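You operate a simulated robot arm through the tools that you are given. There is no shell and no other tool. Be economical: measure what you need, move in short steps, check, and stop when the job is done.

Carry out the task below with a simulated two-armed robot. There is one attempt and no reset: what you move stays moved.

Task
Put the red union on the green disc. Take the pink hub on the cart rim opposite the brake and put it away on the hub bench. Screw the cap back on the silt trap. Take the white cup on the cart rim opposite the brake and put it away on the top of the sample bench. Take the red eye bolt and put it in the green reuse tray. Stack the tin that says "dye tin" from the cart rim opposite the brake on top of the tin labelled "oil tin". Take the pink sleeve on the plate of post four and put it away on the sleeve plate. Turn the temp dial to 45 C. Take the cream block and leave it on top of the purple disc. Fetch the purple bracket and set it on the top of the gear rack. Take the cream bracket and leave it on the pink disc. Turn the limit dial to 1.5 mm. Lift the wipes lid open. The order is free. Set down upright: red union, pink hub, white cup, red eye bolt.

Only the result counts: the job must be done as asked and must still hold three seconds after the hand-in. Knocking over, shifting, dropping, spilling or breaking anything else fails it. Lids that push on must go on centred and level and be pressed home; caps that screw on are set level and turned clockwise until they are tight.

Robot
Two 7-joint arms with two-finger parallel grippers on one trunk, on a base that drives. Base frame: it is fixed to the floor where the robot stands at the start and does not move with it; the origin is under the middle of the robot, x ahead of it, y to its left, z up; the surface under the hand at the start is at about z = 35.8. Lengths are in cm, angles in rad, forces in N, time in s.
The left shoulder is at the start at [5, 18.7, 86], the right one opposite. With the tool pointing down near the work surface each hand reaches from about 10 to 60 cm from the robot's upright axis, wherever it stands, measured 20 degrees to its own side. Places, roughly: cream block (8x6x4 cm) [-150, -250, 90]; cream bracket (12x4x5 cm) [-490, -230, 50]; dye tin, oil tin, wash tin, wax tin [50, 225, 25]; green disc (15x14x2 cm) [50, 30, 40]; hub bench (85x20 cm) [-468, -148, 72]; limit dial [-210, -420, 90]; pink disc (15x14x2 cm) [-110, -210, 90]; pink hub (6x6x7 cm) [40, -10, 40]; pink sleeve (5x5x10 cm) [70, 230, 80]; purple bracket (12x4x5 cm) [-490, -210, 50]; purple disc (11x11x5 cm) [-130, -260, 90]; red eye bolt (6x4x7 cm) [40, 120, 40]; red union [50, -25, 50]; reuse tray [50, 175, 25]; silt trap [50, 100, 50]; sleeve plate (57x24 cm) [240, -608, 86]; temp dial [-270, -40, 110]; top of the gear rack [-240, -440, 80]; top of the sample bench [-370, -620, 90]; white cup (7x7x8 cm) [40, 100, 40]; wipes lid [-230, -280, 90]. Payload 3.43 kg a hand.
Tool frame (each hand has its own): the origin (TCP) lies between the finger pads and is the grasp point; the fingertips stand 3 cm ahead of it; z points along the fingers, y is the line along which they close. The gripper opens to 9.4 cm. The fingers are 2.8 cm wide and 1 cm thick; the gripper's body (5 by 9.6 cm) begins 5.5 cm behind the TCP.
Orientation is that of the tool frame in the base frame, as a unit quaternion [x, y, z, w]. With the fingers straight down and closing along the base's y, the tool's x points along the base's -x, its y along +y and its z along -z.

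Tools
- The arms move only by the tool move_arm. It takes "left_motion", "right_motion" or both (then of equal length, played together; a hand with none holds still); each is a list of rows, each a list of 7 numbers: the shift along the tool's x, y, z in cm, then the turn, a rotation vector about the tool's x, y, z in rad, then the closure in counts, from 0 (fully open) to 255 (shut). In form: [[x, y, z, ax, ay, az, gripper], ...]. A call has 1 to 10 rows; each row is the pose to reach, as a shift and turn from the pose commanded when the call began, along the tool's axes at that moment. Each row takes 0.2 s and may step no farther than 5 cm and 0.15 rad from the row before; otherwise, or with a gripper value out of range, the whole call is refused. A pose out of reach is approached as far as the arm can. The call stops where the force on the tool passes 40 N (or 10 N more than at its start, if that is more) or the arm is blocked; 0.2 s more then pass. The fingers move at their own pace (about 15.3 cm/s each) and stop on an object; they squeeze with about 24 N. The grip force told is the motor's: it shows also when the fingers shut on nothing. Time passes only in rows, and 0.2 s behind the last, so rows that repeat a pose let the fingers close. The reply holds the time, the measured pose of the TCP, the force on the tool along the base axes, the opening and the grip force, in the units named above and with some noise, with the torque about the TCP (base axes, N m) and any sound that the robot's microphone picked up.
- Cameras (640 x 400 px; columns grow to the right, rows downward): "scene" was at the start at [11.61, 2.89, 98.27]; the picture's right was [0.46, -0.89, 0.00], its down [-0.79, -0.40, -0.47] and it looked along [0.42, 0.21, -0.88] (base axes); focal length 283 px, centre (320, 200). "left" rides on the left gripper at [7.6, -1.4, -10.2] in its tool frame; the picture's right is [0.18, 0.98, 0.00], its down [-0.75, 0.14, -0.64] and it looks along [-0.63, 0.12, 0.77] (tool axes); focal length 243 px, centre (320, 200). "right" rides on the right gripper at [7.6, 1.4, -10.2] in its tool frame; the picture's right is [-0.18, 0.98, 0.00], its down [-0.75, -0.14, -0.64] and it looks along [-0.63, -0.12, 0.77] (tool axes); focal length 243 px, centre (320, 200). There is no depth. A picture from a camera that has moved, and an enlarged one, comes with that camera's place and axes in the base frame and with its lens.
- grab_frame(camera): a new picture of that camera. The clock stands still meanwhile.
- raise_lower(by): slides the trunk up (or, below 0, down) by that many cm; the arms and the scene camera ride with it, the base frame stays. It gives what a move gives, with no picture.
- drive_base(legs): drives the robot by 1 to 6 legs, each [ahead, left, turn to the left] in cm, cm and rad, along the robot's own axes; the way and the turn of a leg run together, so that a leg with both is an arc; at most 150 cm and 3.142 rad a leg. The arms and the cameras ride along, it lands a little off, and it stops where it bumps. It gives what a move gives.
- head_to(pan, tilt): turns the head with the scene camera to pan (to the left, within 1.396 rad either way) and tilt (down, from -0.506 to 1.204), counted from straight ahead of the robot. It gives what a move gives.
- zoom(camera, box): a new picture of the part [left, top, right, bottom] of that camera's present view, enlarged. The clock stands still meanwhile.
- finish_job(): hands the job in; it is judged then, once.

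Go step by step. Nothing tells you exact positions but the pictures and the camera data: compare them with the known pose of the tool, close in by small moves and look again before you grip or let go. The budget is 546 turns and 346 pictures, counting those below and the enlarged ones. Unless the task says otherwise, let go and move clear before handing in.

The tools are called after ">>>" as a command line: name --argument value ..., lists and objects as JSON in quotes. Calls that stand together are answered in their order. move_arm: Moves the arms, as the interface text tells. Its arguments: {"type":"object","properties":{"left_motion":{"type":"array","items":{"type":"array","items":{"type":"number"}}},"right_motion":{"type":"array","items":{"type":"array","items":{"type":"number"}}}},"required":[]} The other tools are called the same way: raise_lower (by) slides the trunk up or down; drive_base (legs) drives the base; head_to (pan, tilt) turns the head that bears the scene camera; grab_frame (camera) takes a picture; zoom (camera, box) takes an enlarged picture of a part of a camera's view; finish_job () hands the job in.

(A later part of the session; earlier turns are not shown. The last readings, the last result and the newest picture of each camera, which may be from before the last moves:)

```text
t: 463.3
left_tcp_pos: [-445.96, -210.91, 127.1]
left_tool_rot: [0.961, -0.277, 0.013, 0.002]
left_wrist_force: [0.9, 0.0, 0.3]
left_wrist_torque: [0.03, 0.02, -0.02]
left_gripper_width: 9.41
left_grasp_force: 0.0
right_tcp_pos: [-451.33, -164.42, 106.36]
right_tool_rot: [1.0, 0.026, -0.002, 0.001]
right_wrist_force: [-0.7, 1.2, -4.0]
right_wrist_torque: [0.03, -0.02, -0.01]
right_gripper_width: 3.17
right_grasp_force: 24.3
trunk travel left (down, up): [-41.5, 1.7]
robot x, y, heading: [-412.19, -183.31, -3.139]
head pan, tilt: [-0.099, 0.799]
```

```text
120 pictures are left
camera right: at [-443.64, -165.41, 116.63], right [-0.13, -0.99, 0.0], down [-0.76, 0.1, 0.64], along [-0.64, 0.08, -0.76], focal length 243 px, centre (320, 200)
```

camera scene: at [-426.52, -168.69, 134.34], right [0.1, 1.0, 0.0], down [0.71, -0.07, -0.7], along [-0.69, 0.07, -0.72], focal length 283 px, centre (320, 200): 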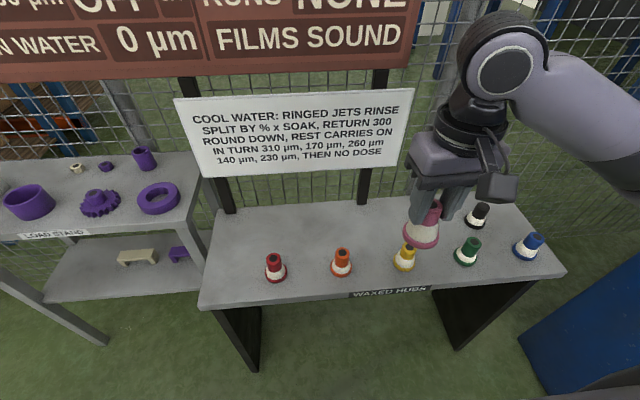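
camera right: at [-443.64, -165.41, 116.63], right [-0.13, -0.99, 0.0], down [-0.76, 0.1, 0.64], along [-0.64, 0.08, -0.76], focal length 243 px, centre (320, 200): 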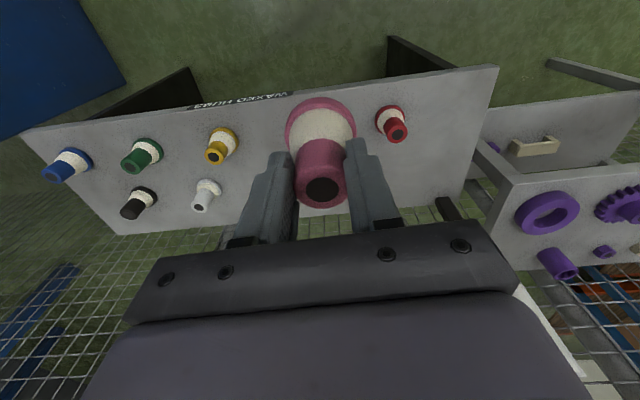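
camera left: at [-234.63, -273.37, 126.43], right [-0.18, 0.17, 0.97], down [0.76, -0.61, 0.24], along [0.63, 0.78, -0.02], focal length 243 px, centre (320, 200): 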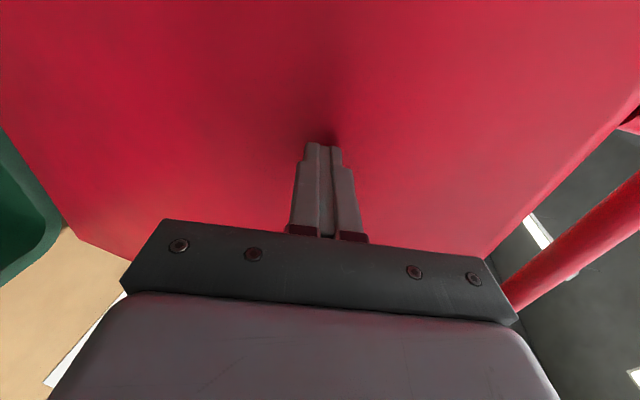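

>>> move_arm --right_motion '[[0, 0, 4, 0, 0, 0, 255], [-1, 0.3, 8, 0, 0, 0, 255], [-3, 1, 12, 0, 0, 0, 255], [-7, 1.5, 13.5, 0, 0, 0, 255], [-11, 2, 13.5, 0, 0, 0, 255], [-15, 2.5, 13.5, 0, 0, 0, 255], [-17.4, 2.7, 13.5, 0, 0, 0, 255]]'

>>> grab_frame --camera "scene"

>>> grab_frame --camera "right"

```text
t: 464.9
left_tcp_pos: [-446.0, -210.81, 127.17]
left_tool_rot: [0.96, -0.278, 0.013, 0.002]
left_wrist_force: [-0.2, -0.6, 0.0]
left_wrist_torque: [0.03, 0.02, 0.0]
left_gripper_width: 9.4
left_grasp_force: 0.1
right_tcp_pos: [-468.81, -167.85, 92.85]
right_tool_rot: [1.0, 0.027, -0.003, 0.001]
right_wrist_force: [0.3, -0.3, -3.4]
right_wrist_torque: [0.02, -0.05, 0.03]
right_gripper_width: 3.23
right_grasp_force: 23.8
trunk travel left (down, up): [-41.5, 1.7]
robot x, y, heading: [-412.75, -183.17, -3.139]
head pan, tilt: [-0.099, 0.799]
```

```text
119 pictures are left
camera scene: at [-426.5, -182.5, 134.34], right [0.1, 1.0, 0.0], down [0.71, -0.07, -0.7], along [-0.69, 0.07, -0.72], focal length 283 px, centre (320, 200)
```

scene: 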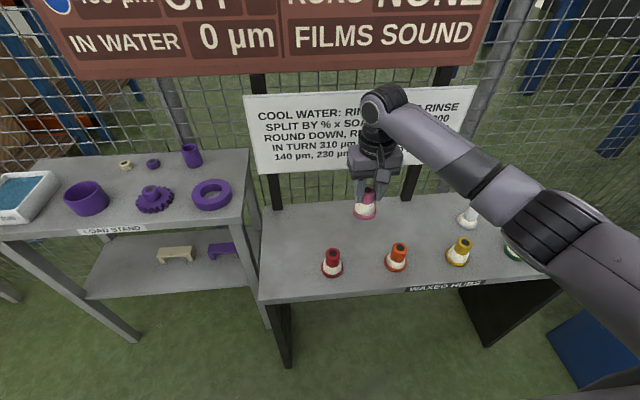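

```text
118 pictures are left
camera right: at [-461.02, -168.96, 103.15], right [-0.13, -0.99, 0.0], down [-0.76, 0.1, 0.64], along [-0.64, 0.08, -0.77], focal length 243 px, centre (320, 200)
```

right: 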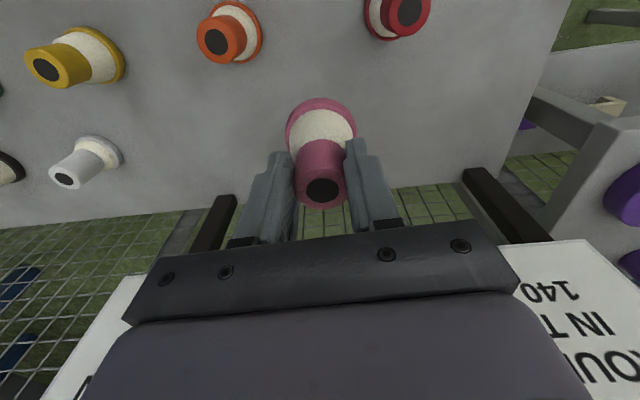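

>>> move_arm --right_motion '[[0, 0, 4, 0, 0, 0, 255], [0, 0, 8, 0, 0, 0, 255], [0, 0, 11, 0, 0, 0, 255], [0, 0, 11.8, 0, 0, 0, 255], [0, 0, 12.3, 0, 0, 0, 255]]'

```text
t: 466.1
left_tcp_pos: [-445.96, -210.87, 127.09]
left_tool_rot: [0.961, -0.277, 0.013, 0.001]
left_wrist_force: [0.1, 0.4, 0.0]
left_wrist_torque: [0.02, 0.03, -0.02]
left_gripper_width: 9.39
left_grasp_force: 0.0
right_tcp_pos: [-468.77, -168.08, 80.68]
right_tool_rot: [1.0, 0.027, -0.001, 0.001]
right_wrist_force: [0.6, -1.0, -3.3]
right_wrist_torque: [0.01, 0.0, -0.02]
right_gripper_width: 3.21
right_grasp_force: 23.8
trunk travel left (down, up): [-41.5, 1.7]
robot x, y, heading: [-412.83, -183.35, -3.143]
head pan, tilt: [-0.099, 0.799]
```

>>> move_arm --right_motion '[[0, 0, 0.25, 0, 0, 0, 255], [0, 0, 0.5, 0, 0, 0, 255], [0, 0, 0.75, 0, 0, 0, 255], [0, 0, 1.0, 0, 0, 0, 255]]'

```text
t: 467.1
left_tcp_pos: [-445.97, -210.84, 127.09]
left_tool_rot: [0.961, -0.277, 0.013, 0.002]
left_wrist_force: [0.0, -0.1, -0.5]
left_wrist_torque: [0.0, 0.04, 0.0]
left_gripper_width: 9.39
left_grasp_force: 0.1
right_tcp_pos: [-468.78, -168.16, 79.72]
right_tool_rot: [1.0, 0.026, -0.002, 0.001]
right_wrist_force: [0.5, -0.1, -1.2]
right_wrist_torque: [-0.04, 0.03, 0.01]
right_gripper_width: 3.2
right_grasp_force: 24.6
trunk travel left (down, up): [-41.5, 1.7]
robot x, y, heading: [-412.68, -183.29, -3.14]
head pan, tilt: [-0.099, 0.799]
```

Just touching. A touch more, then release.

>>> move_arm --right_motion '[[0, 0, 0.15, 0, 0, 0, 255], [0, 0, 0.15, 0, 0, 0, 150], [0, 0, 0.1, 0, 0, 0, 110], [0, 0, 0.1, 0, 0, 0, 110], [0, 0, -3, 0, 0, 0, 110], [0, 0, -7, 0, 0, 0, 110], [2, 0, -11, 0, 0, 0, 60], [6, 0, -15, 0, 0, 0, 0]]'

>>> zoom --camera "scene" --box '[300, 130, 460, 290]'

```text
refused: row 8 steps farther than a row can; nothing moved
```

```text
2.50 times, centred on (380, 210) of scene
camera zoom: at [-426.46, -182.49, 134.35], right [0.1, 1.0, 0.0], down [0.71, -0.07, -0.7], along [-0.69, 0.07, -0.72], focal length 708 px, centre (170, 175)
```

zoom: 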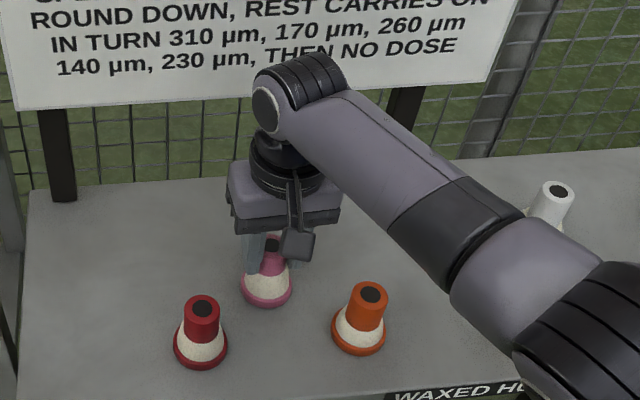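

>>> move_arm --right_motion '[[0, 0, 0.15, 0, 0, 0, 255], [0, 0, 0.15, 0, 0, 0, 150], [0, 0, 0.1, 0, 0, 0, 110], [0, 0, 0.1, 0, 0, 0, 110], [0, 0, -3, 0, 0, 0, 110], [0, 0, -7, 0, 0, 0, 110], [2, 0, -11, 0, 0, 0, 60], [5, 0, -14, 0, 0, 0, 0]]'

>>> zoom --camera "scene" --box '[300, 130, 460, 290]'

```text
t: 468.9
left_tcp_pos: [-445.88, -210.77, 127.16]
left_tool_rot: [0.96, -0.278, 0.013, 0.002]
left_wrist_force: [-0.6, 0.3, 0.3]
left_wrist_torque: [0.0, 0.0, 0.01]
left_gripper_width: 9.42
left_grasp_force: 0.1
right_tcp_pos: [-463.7, -167.53, 93.67]
right_tool_rot: [1.0, 0.027, -0.002, 0.001]
right_wrist_force: [0.4, -0.1, -0.3]
right_wrist_torque: [0.04, 0.0, -0.02]
right_gripper_width: 9.4
right_grasp_force: 0.0
trunk travel left (down, up): [-41.5, 1.7]
robot x, y, heading: [-412.6, -183.48, -3.145]
head pan, tilt: [-0.099, 0.799]
```

```text
2.50 times, centred on (380, 210) of scene
camera zoom: at [-426.42, -182.41, 134.35], right [0.1, 1.0, 0.0], down [0.71, -0.07, -0.7], along [-0.69, 0.07, -0.72], focal length 708 px, centre (170, 175)
```

zoom: 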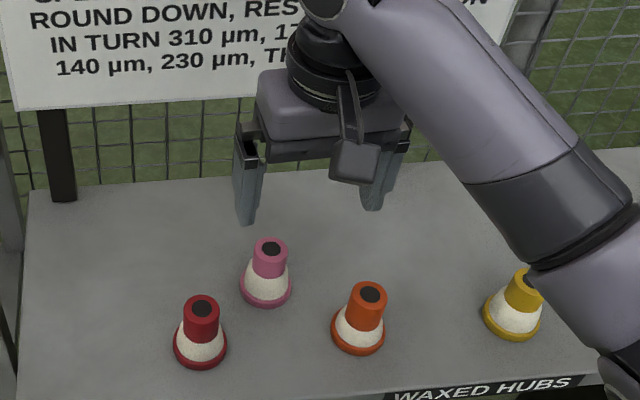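

Hub is placed upright. Retract the right hand, then lower the trunk for the brackets on the stand's lower shelf.

>>> move_arm --right_motion '[[4.5, 0, 0, 0, 0, 0, 0], [9, 0, 0, 0, 0, 0, 0], [13.5, 0, 0, 0, 0, 0, 0], [18, 0, 0, 0, 0, 0, 0], [22.5, 0, 0, 0, 0, 0, 0], [27, 0, 0, 0, 0, 0, 0]]' --left_motion '[[0, 0, 0, 0, 0, 0.15, 0], [0, 0, 0, 0, 0, 0.3, 0], [0, 0, 0, 0, 0, 0.45, 0], [0, 0, 0, 0, 0, 0.6, 0], [0, 0, 0, 0, 0, 0.75, 0], [0, 0, 0, 0, 0, 0.9, 0]]'

>>> raise_lower --by -34

>>> head_to --pan 0.5 --tilt 0.6

>>> grab_frame --camera "scene"

```text
t: 470.4
left_tcp_pos: [-445.96, -210.91, 127.14]
left_tool_rot: [0.744, -0.668, 0.013, -0.003]
left_wrist_force: [0.2, 0.2, 0.7]
left_wrist_torque: [0.02, 0.01, 0.01]
left_gripper_width: 9.39
left_grasp_force: 0.0
right_tcp_pos: [-437.51, -166.01, 93.85]
right_tool_rot: [1.0, 0.021, -0.006, -0.001]
right_wrist_force: [-6.7, 1.5, 0.3]
right_wrist_torque: [-0.25, -0.85, 0.22]
right_gripper_width: 9.4
right_grasp_force: 0.1
trunk travel left (down, up): [-41.5, 1.7]
robot x, y, heading: [-412.8, -183.35, -3.137]
head pan, tilt: [-0.099, 0.799]
stopped in row 6 (right hand): the force on the tool passed its limit at 49 N (the readings are from after the stop); the commanded pose is now the measured one
```

```text
t: 473.7
left_tcp_pos: [-445.96, -210.82, 93.08]
left_tool_rot: [0.744, -0.668, 0.013, -0.004]
left_wrist_force: [-0.8, 0.2, 1.6]
left_wrist_torque: [0.0, 0.0, -0.01]
left_gripper_width: 9.4
left_grasp_force: 0.0
right_tcp_pos: [-437.43, -166.01, 59.83]
right_tool_rot: [1.0, 0.02, -0.006, -0.001]
right_wrist_force: [-22.8, 6.4, 2.5]
right_wrist_torque: [-0.74, -2.78, 0.51]
right_gripper_width: 9.42
right_grasp_force: 0.1
trunk travel left (down, up): [-7.5, 35.7]
robot x, y, heading: [-412.58, -183.1, -3.138]
head pan, tilt: [-0.099, 0.799]
```

```text
t: 474.7
left_tcp_pos: [-445.98, -210.86, 93.1]
left_tool_rot: [0.744, -0.668, 0.013, -0.004]
left_wrist_force: [-0.4, 0.6, -0.3]
left_wrist_torque: [-0.01, -0.01, 0.02]
left_gripper_width: 9.38
left_grasp_force: 0.0
right_tcp_pos: [-437.5, -166.01, 59.81]
right_tool_rot: [1.0, 0.022, -0.007, -0.002]
right_wrist_force: [-24.0, 7.6, 2.1]
right_wrist_torque: [-0.88, -2.77, 0.59]
right_gripper_width: 9.38
right_grasp_force: 0.1
trunk travel left (down, up): [-7.5, 35.7]
robot x, y, heading: [-412.95, -183.28, -3.142]
head pan, tilt: [0.499, 0.6]
```

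```text
115 pictures are left
camera scene: at [-426.18, -187.52, 102.03], right [-0.48, 0.88, 0.0], down [0.5, 0.27, -0.82], along [-0.72, -0.4, -0.57], focal length 283 px, centre (320, 200)
```

scene: 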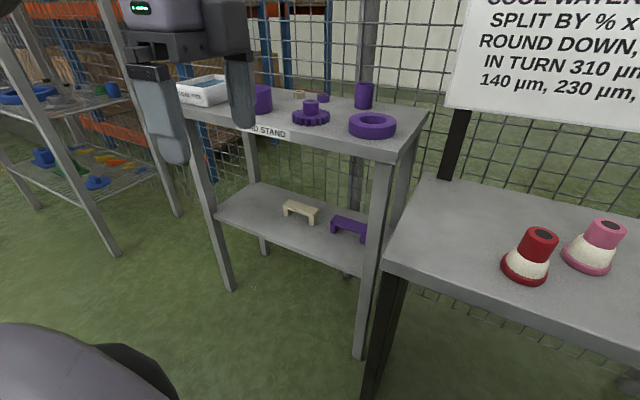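

>>> move_arm --right_motion '[[-3, 0, -2, 0, 0, 0, 0], [-6, 0, -4, 0, 0, 0, 0]]'

>>> zoom --camera "scene" --box '[200, 130, 440, 300]'

```text
t: 475.3
left_tcp_pos: [-446.05, -210.92, 93.09]
left_tool_rot: [0.745, -0.667, 0.012, -0.004]
left_wrist_force: [0.0, 1.1, 0.0]
left_wrist_torque: [0.03, 0.01, 0.0]
left_gripper_width: 9.39
left_grasp_force: 0.1
right_tcp_pos: [-443.37, -166.42, 63.91]
right_tool_rot: [1.0, 0.022, -0.005, -0.001]
right_wrist_force: [0.6, -0.1, -0.6]
right_wrist_torque: [0.0, 0.0, 0.01]
right_gripper_width: 9.37
right_grasp_force: 0.2
trunk travel left (down, up): [-7.5, 35.7]
robot x, y, heading: [-412.44, -183.25, -3.137]
head pan, tilt: [0.499, 0.6]
```

```text
2.35 times, centred on (320, 215) of scene
camera zoom: at [-426.17, -187.52, 102.03], right [-0.48, 0.88, 0.0], down [0.5, 0.27, -0.83], along [-0.72, -0.4, -0.56], focal length 666 px, centre (320, 165)
```

zoom: 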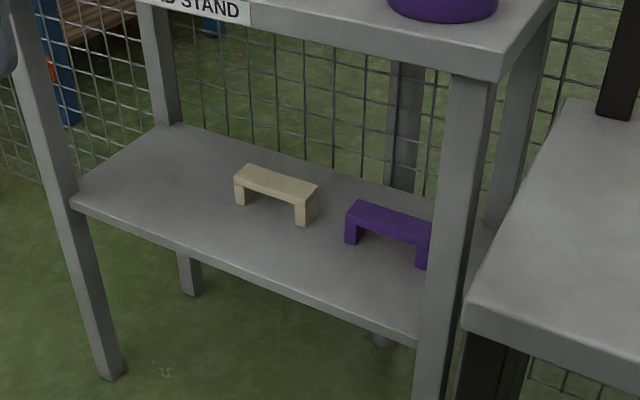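

Brackets: cream centre ≈[-489.6,-229.8], purple ≈[-489.5,-211.8] on a shelf at z≈43. The left hand will take the purple one from the front, pinching its top plate. Position the base.

>>> drive_base --legs '[[0, 13, 0], [4, 0, 0]]'

>>> raise_lower --by -7

>>> move_arm --left_motion '[[0, 3, 0, 0, 0, 0.11, 0], [0, 7, 0, 0, 0, 0.11, 0], [0, 11, 0, 0, 0, 0.11, 0], [0, 14, 0, 0, 0, 0.11, 0]]'

```text
t: 477.6
left_tcp_pos: [-450.07, -223.88, 93.04]
left_tool_rot: [0.744, -0.668, 0.013, -0.004]
left_wrist_force: [-0.1, 0.2, -0.2]
left_wrist_torque: [0.0, -0.01, 0.0]
left_gripper_width: 9.39
left_grasp_force: 0.0
right_tcp_pos: [-447.23, -179.44, 63.82]
right_tool_rot: [1.0, 0.02, -0.006, -0.002]
right_wrist_force: [-0.7, -0.1, -0.7]
right_wrist_torque: [-0.03, 0.01, -0.01]
right_gripper_width: 9.39
right_grasp_force: 0.0
trunk travel left (down, up): [-7.5, 35.7]
robot x, y, heading: [-416.3, -196.26, -3.14]
head pan, tilt: [0.499, 0.6]
```

```text
t: 478.7
left_tcp_pos: [-449.9, -223.88, 86.0]
left_tool_rot: [0.743, -0.669, 0.013, -0.004]
left_wrist_force: [0.6, 0.3, -0.6]
left_wrist_torque: [0.02, -0.02, 0.02]
left_gripper_width: 9.39
left_grasp_force: 0.1
right_tcp_pos: [-447.39, -179.42, 57.04]
right_tool_rot: [1.0, 0.02, -0.006, -0.002]
right_wrist_force: [0.1, -0.7, 0.1]
right_wrist_torque: [0.0, 0.03, -0.02]
right_gripper_width: 9.39
right_grasp_force: 0.0
trunk travel left (down, up): [-0.5, 42.7]
robot x, y, heading: [-416.76, -196.48, -3.143]
head pan, tilt: [0.499, 0.6]
```

```text
t: 479.7
left_tcp_pos: [-463.91, -225.38, 85.85]
left_tool_rot: [-0.705, 0.709, -0.012, 0.004]
left_wrist_force: [0.7, 0.0, 0.8]
left_wrist_torque: [0.02, 0.01, 0.01]
left_gripper_width: 9.35
left_grasp_force: 0.0
right_tcp_pos: [-447.18, -179.3, 56.95]
right_tool_rot: [1.0, 0.02, -0.006, -0.002]
right_wrist_force: [-0.2, -1.3, 0.0]
right_wrist_torque: [-0.02, 0.0, 0.0]
right_gripper_width: 9.4
right_grasp_force: 0.1
trunk travel left (down, up): [-0.5, 42.7]
robot x, y, heading: [-416.22, -196.62, -3.142]
head pan, tilt: [0.499, 0.6]
```

The stand's shelf gap (~31 cm) lets a nearly vertical tool fit. I'll use the right hand for the purple bracket: retract the left hand and move the base south and closer.

>>> move_arm --left_motion '[[0, -4.5, 0, 0, 0, 0, 0], [0, -9, 0, 0, 0, 0, 0], [0, -13, 0, 0, 0, 0, 0], [0, -16, 0, 0, 0, 0, 0]]'

>>> drive_base --legs '[[0, 35, 0], [14, 0, 0]]'

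>>> head_to --pan 0 --tilt 0.8

>>> grab_frame --camera "scene"

>>> grab_frame --camera "right"

```text
t: 480.7
left_tcp_pos: [-447.75, -225.69, 86.03]
left_tool_rot: [-0.706, 0.708, -0.013, 0.003]
left_wrist_force: [-0.1, 0.0, -0.5]
left_wrist_torque: [0.03, -0.01, 0.02]
left_gripper_width: 9.4
left_grasp_force: 0.0
right_tcp_pos: [-447.26, -179.45, 56.85]
right_tool_rot: [1.0, 0.02, -0.006, -0.001]
right_wrist_force: [-0.3, 0.1, 0.1]
right_wrist_torque: [-0.01, -0.02, -0.02]
right_gripper_width: 9.4
right_grasp_force: 0.0
trunk travel left (down, up): [-0.5, 42.7]
robot x, y, heading: [-416.72, -196.34, -3.141]
head pan, tilt: [0.499, 0.6]
```

```text
t: 485.2
left_tcp_pos: [-460.33, -260.03, 86.21]
left_tool_rot: [-0.701, 0.713, -0.013, 0.005]
left_wrist_force: [-0.8, -0.7, -0.3]
left_wrist_torque: [-0.04, 0.01, 0.01]
left_gripper_width: 9.41
left_grasp_force: 0.1
right_tcp_pos: [-457.5, -214.17, 55.92]
right_tool_rot: [1.0, 0.028, 0.013, -0.001]
right_wrist_force: [0.1, 0.9, -0.2]
right_wrist_torque: [0.01, -0.01, -0.02]
right_gripper_width: 9.4
right_grasp_force: 0.0
trunk travel left (down, up): [-0.5, 42.7]
robot x, y, heading: [-428.59, -231.33, 3.129]
head pan, tilt: [0.499, 0.6]
stopped in leg 2: the robot was blocked; the commanded pose is now the measured one
```

```text
t: 486.1
left_tcp_pos: [-460.23, -260.17, 86.02]
left_tool_rot: [-0.701, 0.713, -0.012, 0.004]
left_wrist_force: [-0.3, -0.4, 0.1]
left_wrist_torque: [-0.01, 0.01, 0.04]
left_gripper_width: 9.38
left_grasp_force: 0.0
right_tcp_pos: [-457.53, -214.2, 55.98]
right_tool_rot: [1.0, 0.029, 0.012, -0.001]
right_wrist_force: [-0.5, 0.5, 0.1]
right_wrist_torque: [0.02, -0.05, 0.04]
right_gripper_width: 9.4
right_grasp_force: 0.1
trunk travel left (down, up): [-0.5, 42.7]
robot x, y, heading: [-428.64, -231.4, 3.129]
head pan, tilt: [0.0, 0.799]
```

```text
113 pictures are left
camera scene: at [-442.51, -231.05, 93.33], right [0.01, 1.0, 0.0], down [0.72, -0.01, -0.7], along [-0.7, 0.01, -0.72], focal length 283 px, centre (320, 200)
```

scene: 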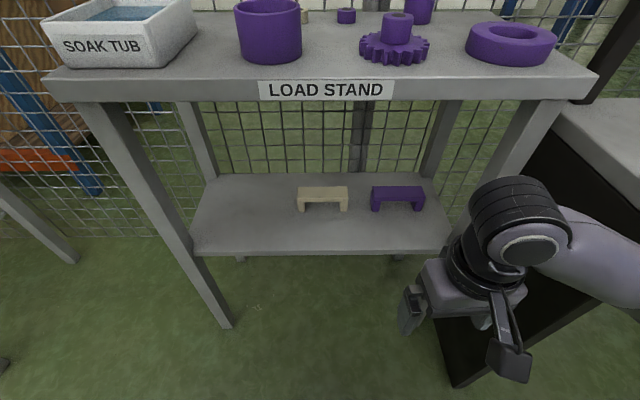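

```text
112 pictures are left
camera right: at [-450.03, -215.24, 66.38], right [-0.13, -0.99, -0.01], down [-0.78, 0.1, 0.62], along [-0.62, 0.08, -0.78], focal length 243 px, centre (320, 200)
```

right: 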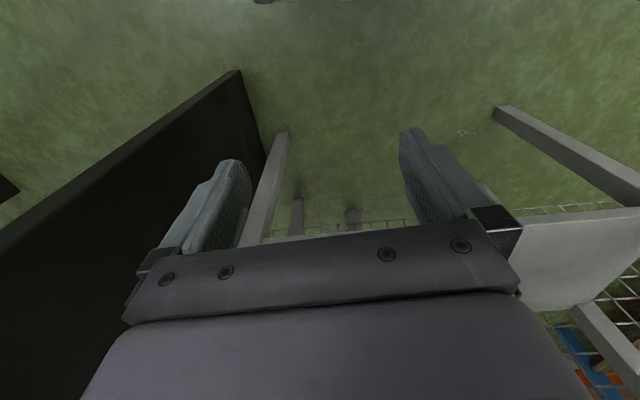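

I'll turn the right hand (camera to the south), enter low between the two brackets, then slide onto the purple one.

>>> move_arm --right_motion '[[0, 0, 0, 0, 0, 0.15, 65], [0, 0, 0, 0, 0, 0.3, 65], [0, 0, 0, 0, 0, 0.45, 65], [0, 0, 0, 0, 0, 0.6, 65], [0, 0, 0, 0, 0, 0.75, 65], [0, 0, 0, 0, 0, 0.9, 65], [0, 0, 0, 0, 0, 1.05, 65], [0, 0, 0, 0, 0, 1.2, 65], [0, 0, 0, 0, 0, 1.35, 65], [0, 0, 0, 0, 0, 1.5, 65]]'

>>> grab_frame --camera "scene"

```text
t: 488.4
left_tcp_pos: [-460.18, -260.14, 86.13]
left_tool_rot: [-0.701, 0.713, -0.012, 0.004]
left_wrist_force: [0.0, -0.1, -0.1]
left_wrist_torque: [0.0, -0.01, -0.02]
left_gripper_width: 9.42
left_grasp_force: 0.1
right_tcp_pos: [-457.68, -214.22, 55.89]
right_tool_rot: [0.749, -0.662, 0.008, -0.009]
right_wrist_force: [-0.5, 0.0, 0.0]
right_wrist_torque: [-0.02, 0.06, 0.0]
right_gripper_width: 7.02
right_grasp_force: 0.0
trunk travel left (down, up): [-0.5, 42.7]
robot x, y, heading: [-429.11, -231.14, 3.131]
head pan, tilt: [0.0, 0.799]
```

```text
111 pictures are left
camera scene: at [-442.51, -231.04, 93.35], right [0.01, 1.0, 0.0], down [0.72, -0.01, -0.7], along [-0.7, 0.01, -0.72], focal length 283 px, centre (320, 200)
```

scene: 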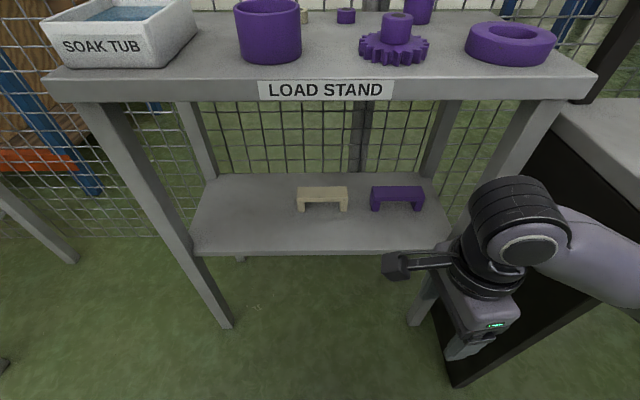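

>>> move_arm --right_motion '[[2, 3, 3, -0.05, 0, 0.04, 65], [4, 6, 6, -0.1, 0, 0.08, 65], [6.1, 9.1, 8.7, -0.17, 0, 0.12, 65], [5.5, 13.8, 8.7, -0.17, 0, 0.12, 65], [5, 18.5, 8.7, -0.17, 0, 0.12, 65]]'

>>> grab_frame --camera "scene"

>>> grab_frame --camera "right"

```text
t: 489.6
left_tcp_pos: [-460.22, -260.21, 86.08]
left_tool_rot: [-0.701, 0.713, -0.013, 0.004]
left_wrist_force: [0.2, 0.5, 0.9]
left_wrist_torque: [0.0, 0.01, 0.01]
left_gripper_width: 9.38
left_grasp_force: 0.0
right_tcp_pos: [-475.27, -221.23, 46.93]
right_tool_rot: [0.709, -0.702, -0.049, 0.055]
right_wrist_force: [-0.2, 0.6, 0.3]
right_wrist_torque: [0.03, 0.0, 0.04]
right_gripper_width: 7.02
right_grasp_force: 0.0
trunk travel left (down, up): [-0.5, 42.7]
robot x, y, heading: [-428.61, -230.92, 3.131]
head pan, tilt: [0.0, 0.799]
```

```text
110 pictures are left
camera scene: at [-442.5, -231.06, 93.35], right [0.01, 1.0, 0.0], down [0.72, -0.01, -0.7], along [-0.7, 0.01, -0.72], focal length 283 px, centre (320, 200)
```

scene: 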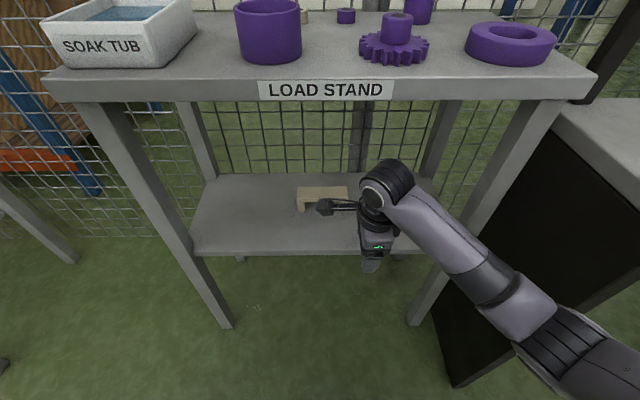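

```text
109 pictures are left
camera right: at [-475.02, -228.83, 57.37], right [-0.97, 0.18, 0.14], down [0.23, 0.76, 0.61], along [0.0, 0.63, -0.78], focal length 243 px, centre (320, 200)
```

right: 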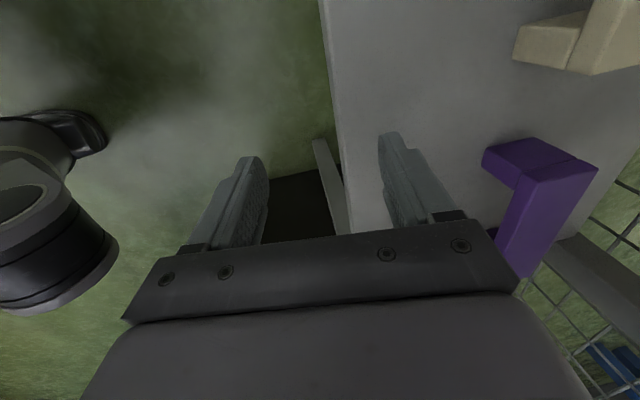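

>>> move_arm --right_motion '[[0, 4.4, 0.45, 0, 0, 0, 65], [0, 8.8, 1.2, 0, 0, 0, 65], [0, 13.1, 1.96, 0, 0, 0, 65]]'

>>> grab_frame --camera "right"

>>> grab_frame --camera "scene"

```text
t: 490.4
left_tcp_pos: [-460.3, -260.15, 86.08]
left_tool_rot: [-0.701, 0.713, -0.013, 0.004]
left_wrist_force: [0.1, 0.1, 0.6]
left_wrist_torque: [0.02, 0.0, -0.01]
left_gripper_width: 9.39
left_grasp_force: 0.0
right_tcp_pos: [-488.29, -221.72, 46.87]
right_tool_rot: [0.709, -0.701, -0.049, 0.056]
right_wrist_force: [0.1, 0.0, 0.3]
right_wrist_torque: [-0.02, -0.03, 0.0]
right_gripper_width: 6.98
right_grasp_force: 0.0
trunk travel left (down, up): [-0.5, 42.7]
robot x, y, heading: [-428.7, -231.27, 3.128]
head pan, tilt: [0.0, 0.799]
```

```text
108 pictures are left
camera right: at [-487.95, -229.29, 57.41], right [-0.97, 0.17, 0.14], down [0.23, 0.76, 0.61], along [0.0, 0.62, -0.78], focal length 243 px, centre (320, 200)
```

right: 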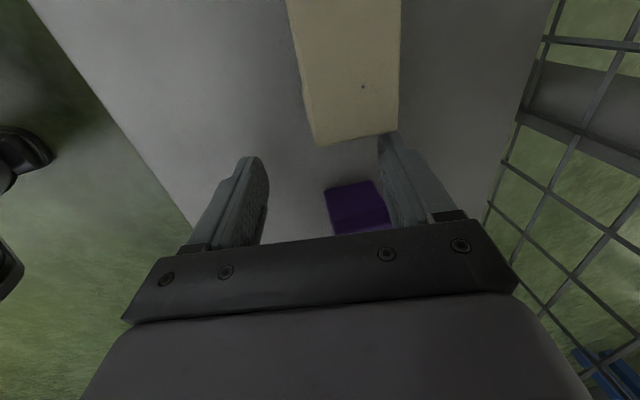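

```text
107 pictures are left
camera scene: at [-442.5, -231.06, 93.34], right [0.01, 1.0, 0.0], down [0.72, -0.01, -0.7], along [-0.7, 0.01, -0.72], focal length 283 px, centre (320, 200)
```

scene: 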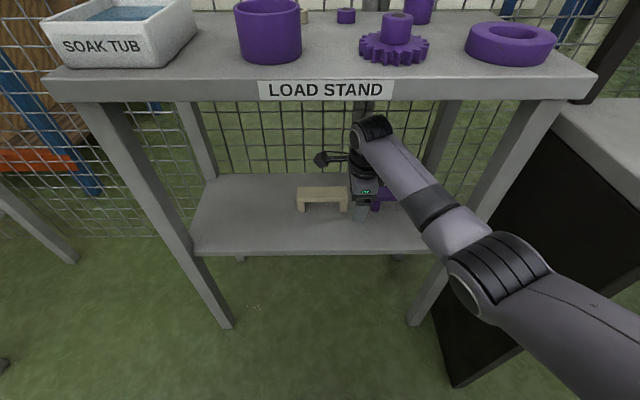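

>>> move_arm --right_motion '[[0, 1.8, 0.25, 0, 0, 0, 65], [-2, 1.8, 0.25, 0, 0, 0, 65], [-5, 1.8, 0.25, 0, 0, 0, 65], [-8.2, 1.8, 0.25, 0, 0, 0, 65]]'

>>> grab_frame --camera "right"

```text
t: 491.4
left_tcp_pos: [-460.14, -260.17, 86.15]
left_tool_rot: [-0.701, 0.713, -0.012, 0.003]
left_wrist_force: [-0.4, -1.4, -0.6]
left_wrist_torque: [0.01, 0.02, 0.01]
left_gripper_width: 9.37
left_grasp_force: 0.1
right_tcp_pos: [-490.27, -213.43, 46.84]
right_tool_rot: [0.708, -0.703, -0.049, 0.054]
right_wrist_force: [0.0, -0.1, -0.6]
right_wrist_torque: [-0.02, 0.0, 0.0]
right_gripper_width: 6.98
right_grasp_force: 0.1
trunk travel left (down, up): [-0.5, 42.7]
robot x, y, heading: [-428.53, -231.53, 3.13]
head pan, tilt: [0.0, 0.799]
```

```text
106 pictures are left
camera right: at [-489.97, -220.97, 57.31], right [-0.97, 0.18, 0.14], down [0.23, 0.76, 0.61], along [0.0, 0.63, -0.78], focal length 243 px, centre (320, 200)
```

right: 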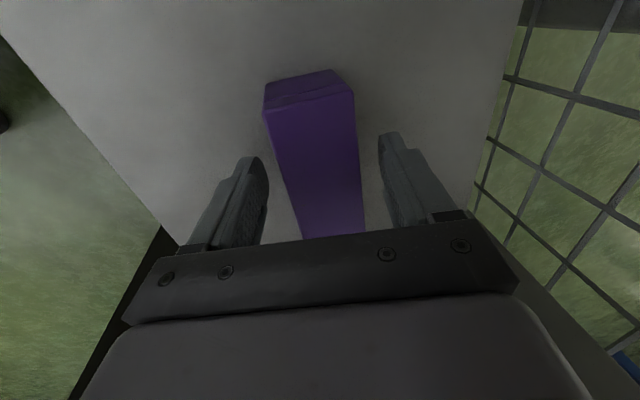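

>>> move_arm --right_motion '[[0, 0, 0, 0, 0, 0, 140], [0, 0, 0, 0, 0, 0, 255], [0, 0, 0, 0, 0, 0, 255], [0, 0, 0, 0, 0, 0, 255], [0, 0.2, -1.2, 0, 0, 0, 255], [0, 0.4, -2.5, 0, 0, 0, 255], [0, 0.4, -2.5, 0, 0, 0, 255]]'

>>> grab_frame --camera "right"

```text
t: 492.9
left_tcp_pos: [-460.3, -260.11, 85.93]
left_tool_rot: [-0.701, 0.713, -0.012, 0.004]
left_wrist_force: [0.3, -0.5, 0.8]
left_wrist_torque: [0.01, -0.01, 0.0]
left_gripper_width: 9.41
left_grasp_force: 0.1
right_tcp_pos: [-490.16, -213.35, 49.25]
right_tool_rot: [0.708, -0.702, -0.049, 0.054]
right_wrist_force: [-0.5, 0.5, -3.4]
right_wrist_torque: [-0.05, 0.0, 0.0]
right_gripper_width: 4.44
right_grasp_force: 24.5
trunk travel left (down, up): [-0.5, 42.7]
robot x, y, heading: [-428.55, -230.85, 3.129]
head pan, tilt: [0.0, 0.799]
```

```text
105 pictures are left
camera right: at [-489.94, -220.98, 59.76], right [-0.97, 0.18, 0.14], down [0.23, 0.76, 0.61], along [0.0, 0.63, -0.78], focal length 243 px, centre (320, 200)
```

right: 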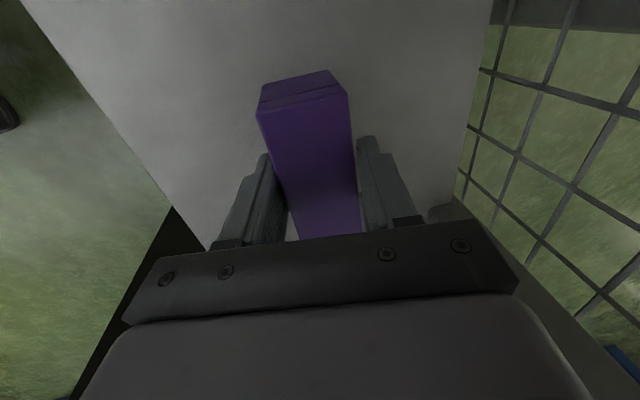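

>>> move_arm --right_motion '[[0.3, -4.2, -0.75, 0, 0, 0, 255], [0.6, -8.5, -1.5, 0, 0, 0, 255], [0.8, -12.7, -2.2, 0, 0, 0, 255], [1, -17, -2.9, 0, 0, 0, 255], [1, -21.2, -3.7, 0, 0, 0, 255], [1, -25.4, -4.4, 0, 0, 0, 255], [1, -29.6, -5.1, 0, 0, 0, 255]]'

>>> grab_frame --camera "scene"

```text
t: 494.0
left_tcp_pos: [-460.19, -260.46, 85.71]
left_tool_rot: [-0.702, 0.712, -0.012, 0.006]
left_wrist_force: [0.3, -1.0, 0.1]
left_wrist_torque: [0.04, -0.01, -0.01]
left_gripper_width: 9.39
left_grasp_force: 0.1
right_tcp_pos: [-478.59, -209.16, 58.18]
right_tool_rot: [-0.686, 0.701, 0.177, -0.083]
right_wrist_force: [0.6, -4.9, -5.4]
right_wrist_torque: [-0.2, 0.02, -0.07]
right_gripper_width: 4.15
right_grasp_force: 24.4
right hand out of reach, approached as far as the arm can: row 5
trunk travel left (down, up): [-0.5, 42.7]
robot x, y, heading: [-428.85, -231.4, 3.132]
head pan, tilt: [0.0, 0.799]
stopped in row 5 (right hand): the arm was blocked; the commanded pose is now the measured one
```

```text
104 pictures are left
camera scene: at [-442.53, -231.32, 93.1], right [0.01, 1.0, 0.0], down [0.72, -0.01, -0.7], along [-0.7, 0.01, -0.72], focal length 283 px, centre (320, 200)
```

scene: 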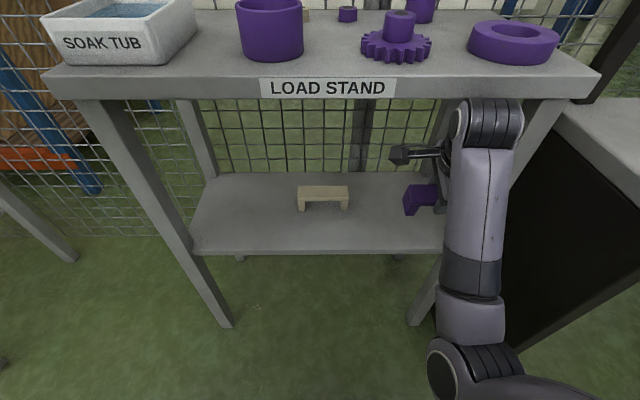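

The arm met a joint limit while retracting. Shift the hand a bit south, then back the base out instead.

>>> move_arm --right_motion '[[2, 0, 0, 0, 0, 0, 255], [4, 0, 0, 0, 0, 0, 255]]'

>>> grab_frame --camera "right"

>>> zoom --camera "scene" --box '[380, 60, 580, 260]'

```text
t: 494.8
left_tcp_pos: [-460.12, -260.33, 86.09]
left_tool_rot: [-0.702, 0.712, -0.012, 0.004]
left_wrist_force: [-0.2, 0.6, -1.0]
left_wrist_torque: [0.01, 0.03, 0.02]
left_gripper_width: 9.41
left_grasp_force: 0.1
right_tcp_pos: [-479.17, -207.93, 57.96]
right_tool_rot: [-0.664, 0.714, 0.216, -0.049]
right_wrist_force: [2.0, -6.6, -3.5]
right_wrist_torque: [-0.29, -0.1, -0.04]
right_gripper_width: 4.1
right_grasp_force: 24.4
trunk travel left (down, up): [-0.5, 42.7]
robot x, y, heading: [-428.53, -230.96, 3.131]
head pan, tilt: [0.0, 0.799]
stopped in row 2 (right hand): the arm was blocked; the commanded pose is now the measured one
```

```text
103 pictures are left
camera right: at [-477.7, -217.65, 66.09], right [-0.89, 0.21, 0.41], down [0.45, 0.57, 0.69], along [-0.09, 0.8, -0.6], focal length 243 px, centre (320, 200)
```

right: 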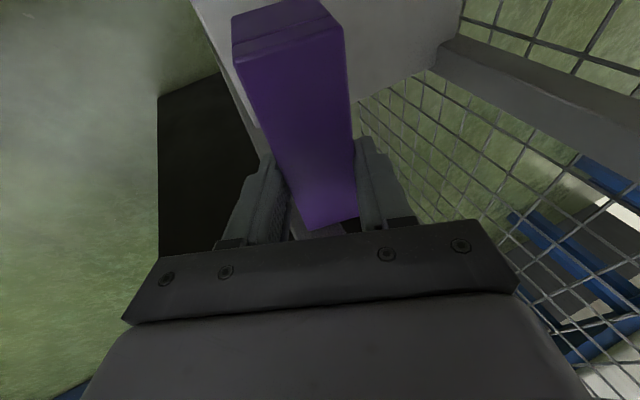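

```text
2.00 times, centred on (480, 160) of scene
camera zoom: at [-442.53, -231.12, 93.29], right [0.01, 1.0, 0.0], down [0.72, -0.01, -0.7], along [-0.7, 0.01, -0.72], focal length 566 px, centre (0, 280)
```

zoom: 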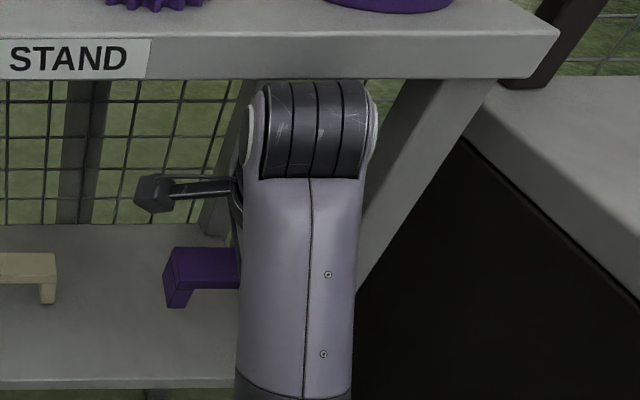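

The wrist is right up against the upper shelf. Lower the hand first.

>>> move_arm --right_motion '[[0.3, -0.9, 2.3, 0, 0, 0, 255], [0.6, -1.8, 4.6, 0, 0, 0, 255], [0.9, -2.7, 7, 0, 0, 0, 255]]'

>>> zoom --camera "scene" --box '[380, 60, 580, 260]'

```text
t: 495.6
left_tcp_pos: [-460.22, -260.27, 86.0]
left_tool_rot: [-0.702, 0.712, -0.012, 0.006]
left_wrist_force: [-0.1, 0.6, -0.4]
left_wrist_torque: [-0.03, -0.01, 0.03]
left_gripper_width: 9.41
left_grasp_force: 0.0
right_tcp_pos: [-482.5, -205.12, 57.76]
right_tool_rot: [-0.644, 0.707, 0.281, -0.074]
right_wrist_force: [-0.3, 0.4, -3.0]
right_wrist_torque: [0.06, -0.02, -0.01]
right_gripper_width: 4.08
right_grasp_force: 23.5
trunk travel left (down, up): [-0.5, 42.7]
robot x, y, heading: [-428.94, -231.11, 3.135]
head pan, tilt: [0.0, 0.799]
stopped in row 3 (right hand): the force on the tool passed its limit at 54 N (the readings are from after the stop); the commanded pose is now the measured one
```

```text
2.00 times, centred on (480, 160) of scene
camera zoom: at [-442.56, -231.14, 93.25], right [0.01, 1.0, 0.0], down [0.72, -0.01, -0.7], along [-0.7, 0.01, -0.72], focal length 566 px, centre (0, 280)
```

zoom: 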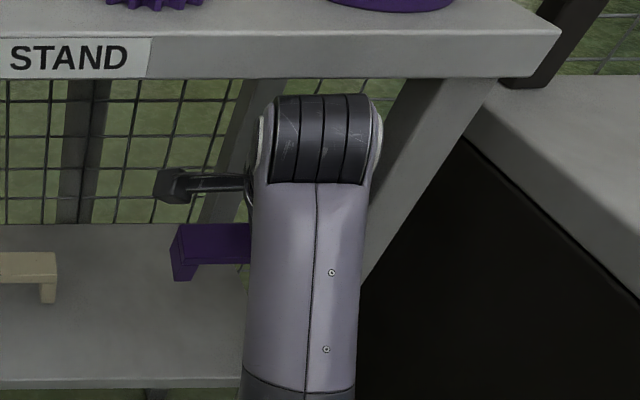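

I'll move the whole robot south to clear the stand leg, then back out.

>>> drive_base --legs '[[0, 10, 0]]'

>>> grab_frame --camera "scene"

```text
t: 497.1
left_tcp_pos: [-460.31, -270.11, 86.15]
left_tool_rot: [-0.702, 0.712, -0.013, 0.004]
left_wrist_force: [-0.7, 0.2, 0.3]
left_wrist_torque: [0.03, 0.0, -0.01]
left_gripper_width: 9.4
left_grasp_force: 0.1
right_tcp_pos: [-482.65, -214.85, 57.55]
right_tool_rot: [-0.645, 0.707, 0.279, -0.073]
right_wrist_force: [-0.9, -0.1, -2.4]
right_wrist_torque: [0.06, -0.02, -0.02]
right_gripper_width: 3.97
right_grasp_force: 23.9
trunk travel left (down, up): [-0.5, 42.7]
robot x, y, heading: [-429.02, -241.09, 3.131]
head pan, tilt: [0.0, 0.799]
```

```text
100 pictures are left
camera scene: at [-442.75, -240.85, 93.32], right [0.01, 1.0, 0.0], down [0.72, -0.01, -0.7], along [-0.7, 0.01, -0.72], focal length 283 px, centre (320, 200)
```

scene: 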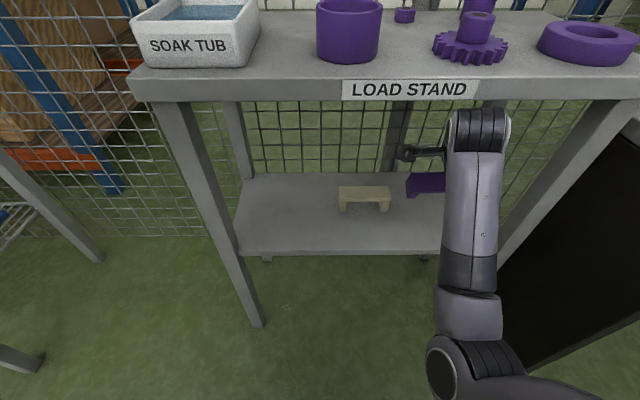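

>>> drive_base --legs '[[-18, 0, 0]]'

>>> move_arm --right_motion '[[0, 0, -2, 0, 0, -0.14, 255], [0, 0, -3, 0, 0, -0.28, 255], [0, 0, -4, 0, 0, -0.42, 255], [0, 0, -5, 0, 0, -0.56, 255], [0, 0, -5, 0, 0, -0.7, 255], [0, 0, -5, 0, 0, -0.84, 255], [0, 0, -5, 0, 0, -0.98, 255], [0, 0, -5, 0, 0, -1.12, 255], [0, 0, -5, 0, 0, -1.26, 255], [0, 0, -5, 0, 0, -1.4, 255]]'

>>> grab_frame --camera "scene"

```text
t: 498.6
left_tcp_pos: [-442.26, -270.31, 86.03]
left_tool_rot: [-0.703, 0.711, -0.012, 0.005]
left_wrist_force: [0.2, 1.5, -0.2]
left_wrist_torque: [-0.01, 0.01, -0.01]
left_gripper_width: 9.4
left_grasp_force: 0.0
right_tcp_pos: [-464.54, -215.04, 57.78]
right_tool_rot: [-0.646, 0.706, 0.28, -0.074]
right_wrist_force: [0.1, -0.9, -2.2]
right_wrist_torque: [0.05, -0.03, 0.01]
right_gripper_width: 3.97
right_grasp_force: 24.3
trunk travel left (down, up): [-0.5, 42.7]
robot x, y, heading: [-410.88, -241.43, 3.132]
head pan, tilt: [0.0, 0.799]
```

```text
t: 500.9
left_tcp_pos: [-442.09, -270.23, 86.07]
left_tool_rot: [-0.703, 0.711, -0.013, 0.005]
left_wrist_force: [0.1, 0.1, 0.3]
left_wrist_torque: [-0.03, 0.04, -0.01]
left_gripper_width: 9.39
left_grasp_force: 0.1
right_tcp_pos: [-462.27, -216.75, 61.89]
right_tool_rot: [0.949, -0.124, -0.262, -0.124]
right_wrist_force: [-0.2, -0.3, -3.0]
right_wrist_torque: [-0.04, 0.04, 0.0]
right_gripper_width: 3.97
right_grasp_force: 24.2
trunk travel left (down, up): [-0.5, 42.7]
robot x, y, heading: [-410.4, -241.35, 3.128]
head pan, tilt: [0.0, 0.799]
```

```text
99 pictures are left
camera scene: at [-424.52, -241.05, 93.34], right [0.01, 1.0, 0.0], down [0.72, -0.01, -0.7], along [-0.7, 0.01, -0.72], focal length 283 px, centre (320, 200)
```

scene: 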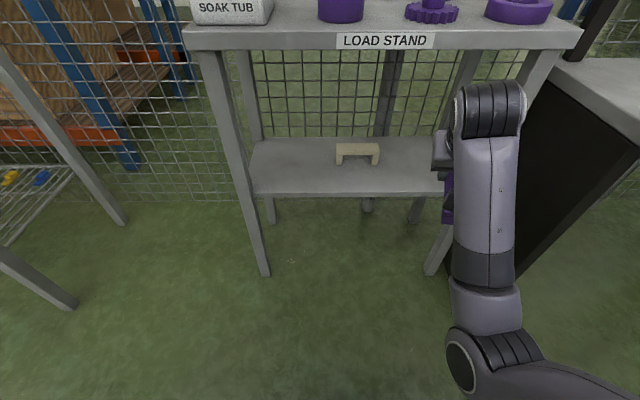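

>>> move_arm --right_motion '[[0, 0, 0, 0, 0, -0.15, 255], [0, 0, 0, 0, 0, -0.3, 255], [0, 0, 0, 0, 0, -0.45, 255], [0, 0, 0, 0, 0, -0.6, 255], [0, 0, 0, 0, 0, -0.75, 255], [0, 0, 0, 0, 0, -0.9, 255], [0, 0, 0, 0, 0, -1.05, 255], [0, 0, 0, 0, 0, -1.2, 255], [0, 0, 0, 0, 0, -1.35, 255], [0, 0, 0, 0, 0, -1.5, 255]]'

>>> move_arm --right_motion '[[0, 0, 0, 0, 0, -0.15, 255], [0, 0, 0, 0, 0, -0.3, 255], [0, 0, 0, 0, 0, -0.45, 255], [0, 0, 0, 0, 0, -0.6, 255], [0, 0, 0, 0, 0, -0.75, 255], [0, 0, 0, 0, 0, -0.9, 255], [0, 0, 0, 0, 0, -1.05, 255], [0, 0, 0, 0, 0, -1.2, 255], [0, 0, 0, 0, 0, -1.35, 255], [0, 0, 0, 0, 0, -1.5, 255]]'

>>> grab_frame --camera "scene"

```text
t: 503.1
left_tcp_pos: [-442.08, -270.36, 86.03]
left_tool_rot: [-0.703, 0.711, -0.013, 0.004]
left_wrist_force: [0.2, 0.5, 0.1]
left_wrist_torque: [-0.02, 0.01, 0.0]
left_gripper_width: 9.42
left_grasp_force: 0.0
right_tcp_pos: [-462.25, -216.62, 61.95]
right_tool_rot: [0.778, 0.557, -0.108, -0.271]
right_wrist_force: [-0.1, -0.8, -2.2]
right_wrist_torque: [-0.1, -0.01, -0.02]
right_gripper_width: 3.99
right_grasp_force: 24.2
trunk travel left (down, up): [-0.5, 42.7]
robot x, y, heading: [-410.76, -240.97, 3.136]
head pan, tilt: [0.0, 0.799]
```

```text
t: 505.2
left_tcp_pos: [-442.16, -270.26, 86.08]
left_tool_rot: [-0.704, 0.71, -0.014, 0.004]
left_wrist_force: [0.1, -0.6, 0.1]
left_wrist_torque: [-0.03, 0.0, -0.02]
left_gripper_width: 9.4
left_grasp_force: 0.0
right_tcp_pos: [-462.26, -216.67, 61.96]
right_tool_rot: [0.19, 0.938, 0.106, -0.27]
right_wrist_force: [-0.6, 0.4, -3.3]
right_wrist_torque: [-0.05, -0.09, -0.01]
right_gripper_width: 3.99
right_grasp_force: 23.7
trunk travel left (down, up): [-0.5, 42.7]
robot x, y, heading: [-410.58, -240.54, 3.136]
head pan, tilt: [0.0, 0.799]
```

```text
98 pictures are left
camera scene: at [-424.52, -241.05, 93.34], right [0.01, 1.0, 0.0], down [0.72, -0.01, -0.7], along [-0.7, 0.01, -0.72], focal length 283 px, centre (320, 200)
```

scene: 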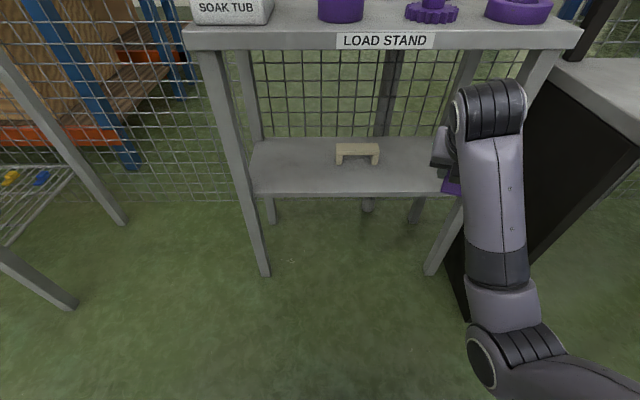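

>>> move_arm --right_motion '[[0, 0, 0, 0, 0, -0.15, 255], [0, 0, 0, 0, 0, -0.3, 255], [0, 0, 0, 0, 0, -0.45, 255], [0, 0, 0, 0, 0, -0.6, 255], [0, 0, 0, 0, 0, -0.75, 255], [0, 0, 0, 0, 0, -0.9, 255], [0, 0, 0, 0, 0, -1.05, 255], [0, 0, 0, 0, 0, -1.2, 255], [0, 0, 0, 0, 0, -1.35, 255], [0, 0, 0, 0, 0, -1.5, 255]]'

>>> grab_frame --camera "scene"

```text
t: 507.4
left_tcp_pos: [-442.29, -270.19, 86.02]
left_tool_rot: [-0.703, 0.712, -0.012, 0.004]
left_wrist_force: [-0.4, 0.7, -0.1]
left_wrist_torque: [0.0, -0.01, 0.04]
left_gripper_width: 9.37
left_grasp_force: 0.2
right_tcp_pos: [-462.11, -216.55, 61.81]
right_tool_rot: [-0.499, 0.817, 0.26, -0.124]
right_wrist_force: [-0.1, -0.6, -2.6]
right_wrist_torque: [0.05, -0.04, 0.01]
right_gripper_width: 3.95
right_grasp_force: 23.6
right hand out of reach, approached as far as the arm can: row 2, 3, 4
trunk travel left (down, up): [-0.5, 42.7]
robot x, y, heading: [-410.8, -241.03, 3.134]
head pan, tilt: [0.0, 0.799]
```

```text
97 pictures are left
camera scene: at [-424.53, -241.04, 93.33], right [0.01, 1.0, 0.0], down [0.72, -0.01, -0.7], along [-0.7, 0.01, -0.72], focal length 283 px, centre (320, 200)
```

scene: 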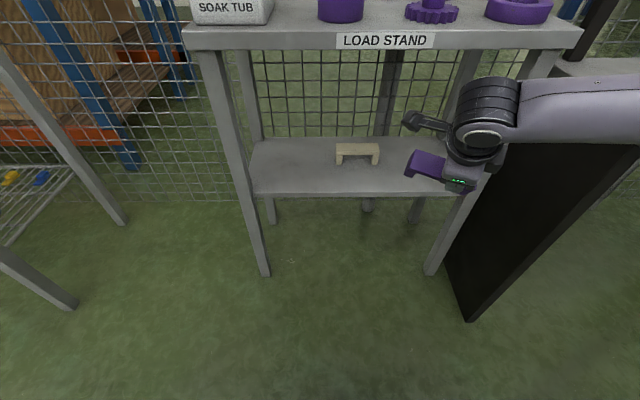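

Elbow is out again. Unwind the right hand clockwise and level it.

>>> move_arm --right_motion '[[0, 0, 0, 0, 0, 0.15, 255], [0, 0, 0, 0, 0, 0.3, 255], [0, 0, 0, 0, 0, 0.45, 255], [0, 0, 0, 0, 0, 0.6, 255], [0, 0, 0, 0, 0, 0.75, 255], [0, 0, 0, 0, 0, 0.9, 255], [0, 0, 0, 0, 0, 1.05, 255], [0, 0, 0, 0, 0, 1.2, 255], [0, 0, 0, 0, 0, 1.35, 255], [0, 0, 0, 0, 0, 1.5, 255]]'

```text
t: 509.6
left_tcp_pos: [-442.05, -270.24, 86.15]
left_tool_rot: [-0.703, 0.711, -0.014, 0.004]
left_wrist_force: [-0.9, -0.9, 0.7]
left_wrist_torque: [0.01, -0.01, -0.06]
left_gripper_width: 9.41
left_grasp_force: 0.0
right_tcp_pos: [-462.17, -216.7, 62.08]
right_tool_rot: [0.192, 0.938, 0.104, -0.27]
right_wrist_force: [-0.1, 0.2, -3.0]
right_wrist_torque: [-0.03, -0.07, 0.01]
right_gripper_width: 3.96
right_grasp_force: 24.5
trunk travel left (down, up): [-0.5, 42.7]
robot x, y, heading: [-410.67, -240.89, 3.128]
head pan, tilt: [0.0, 0.799]
```

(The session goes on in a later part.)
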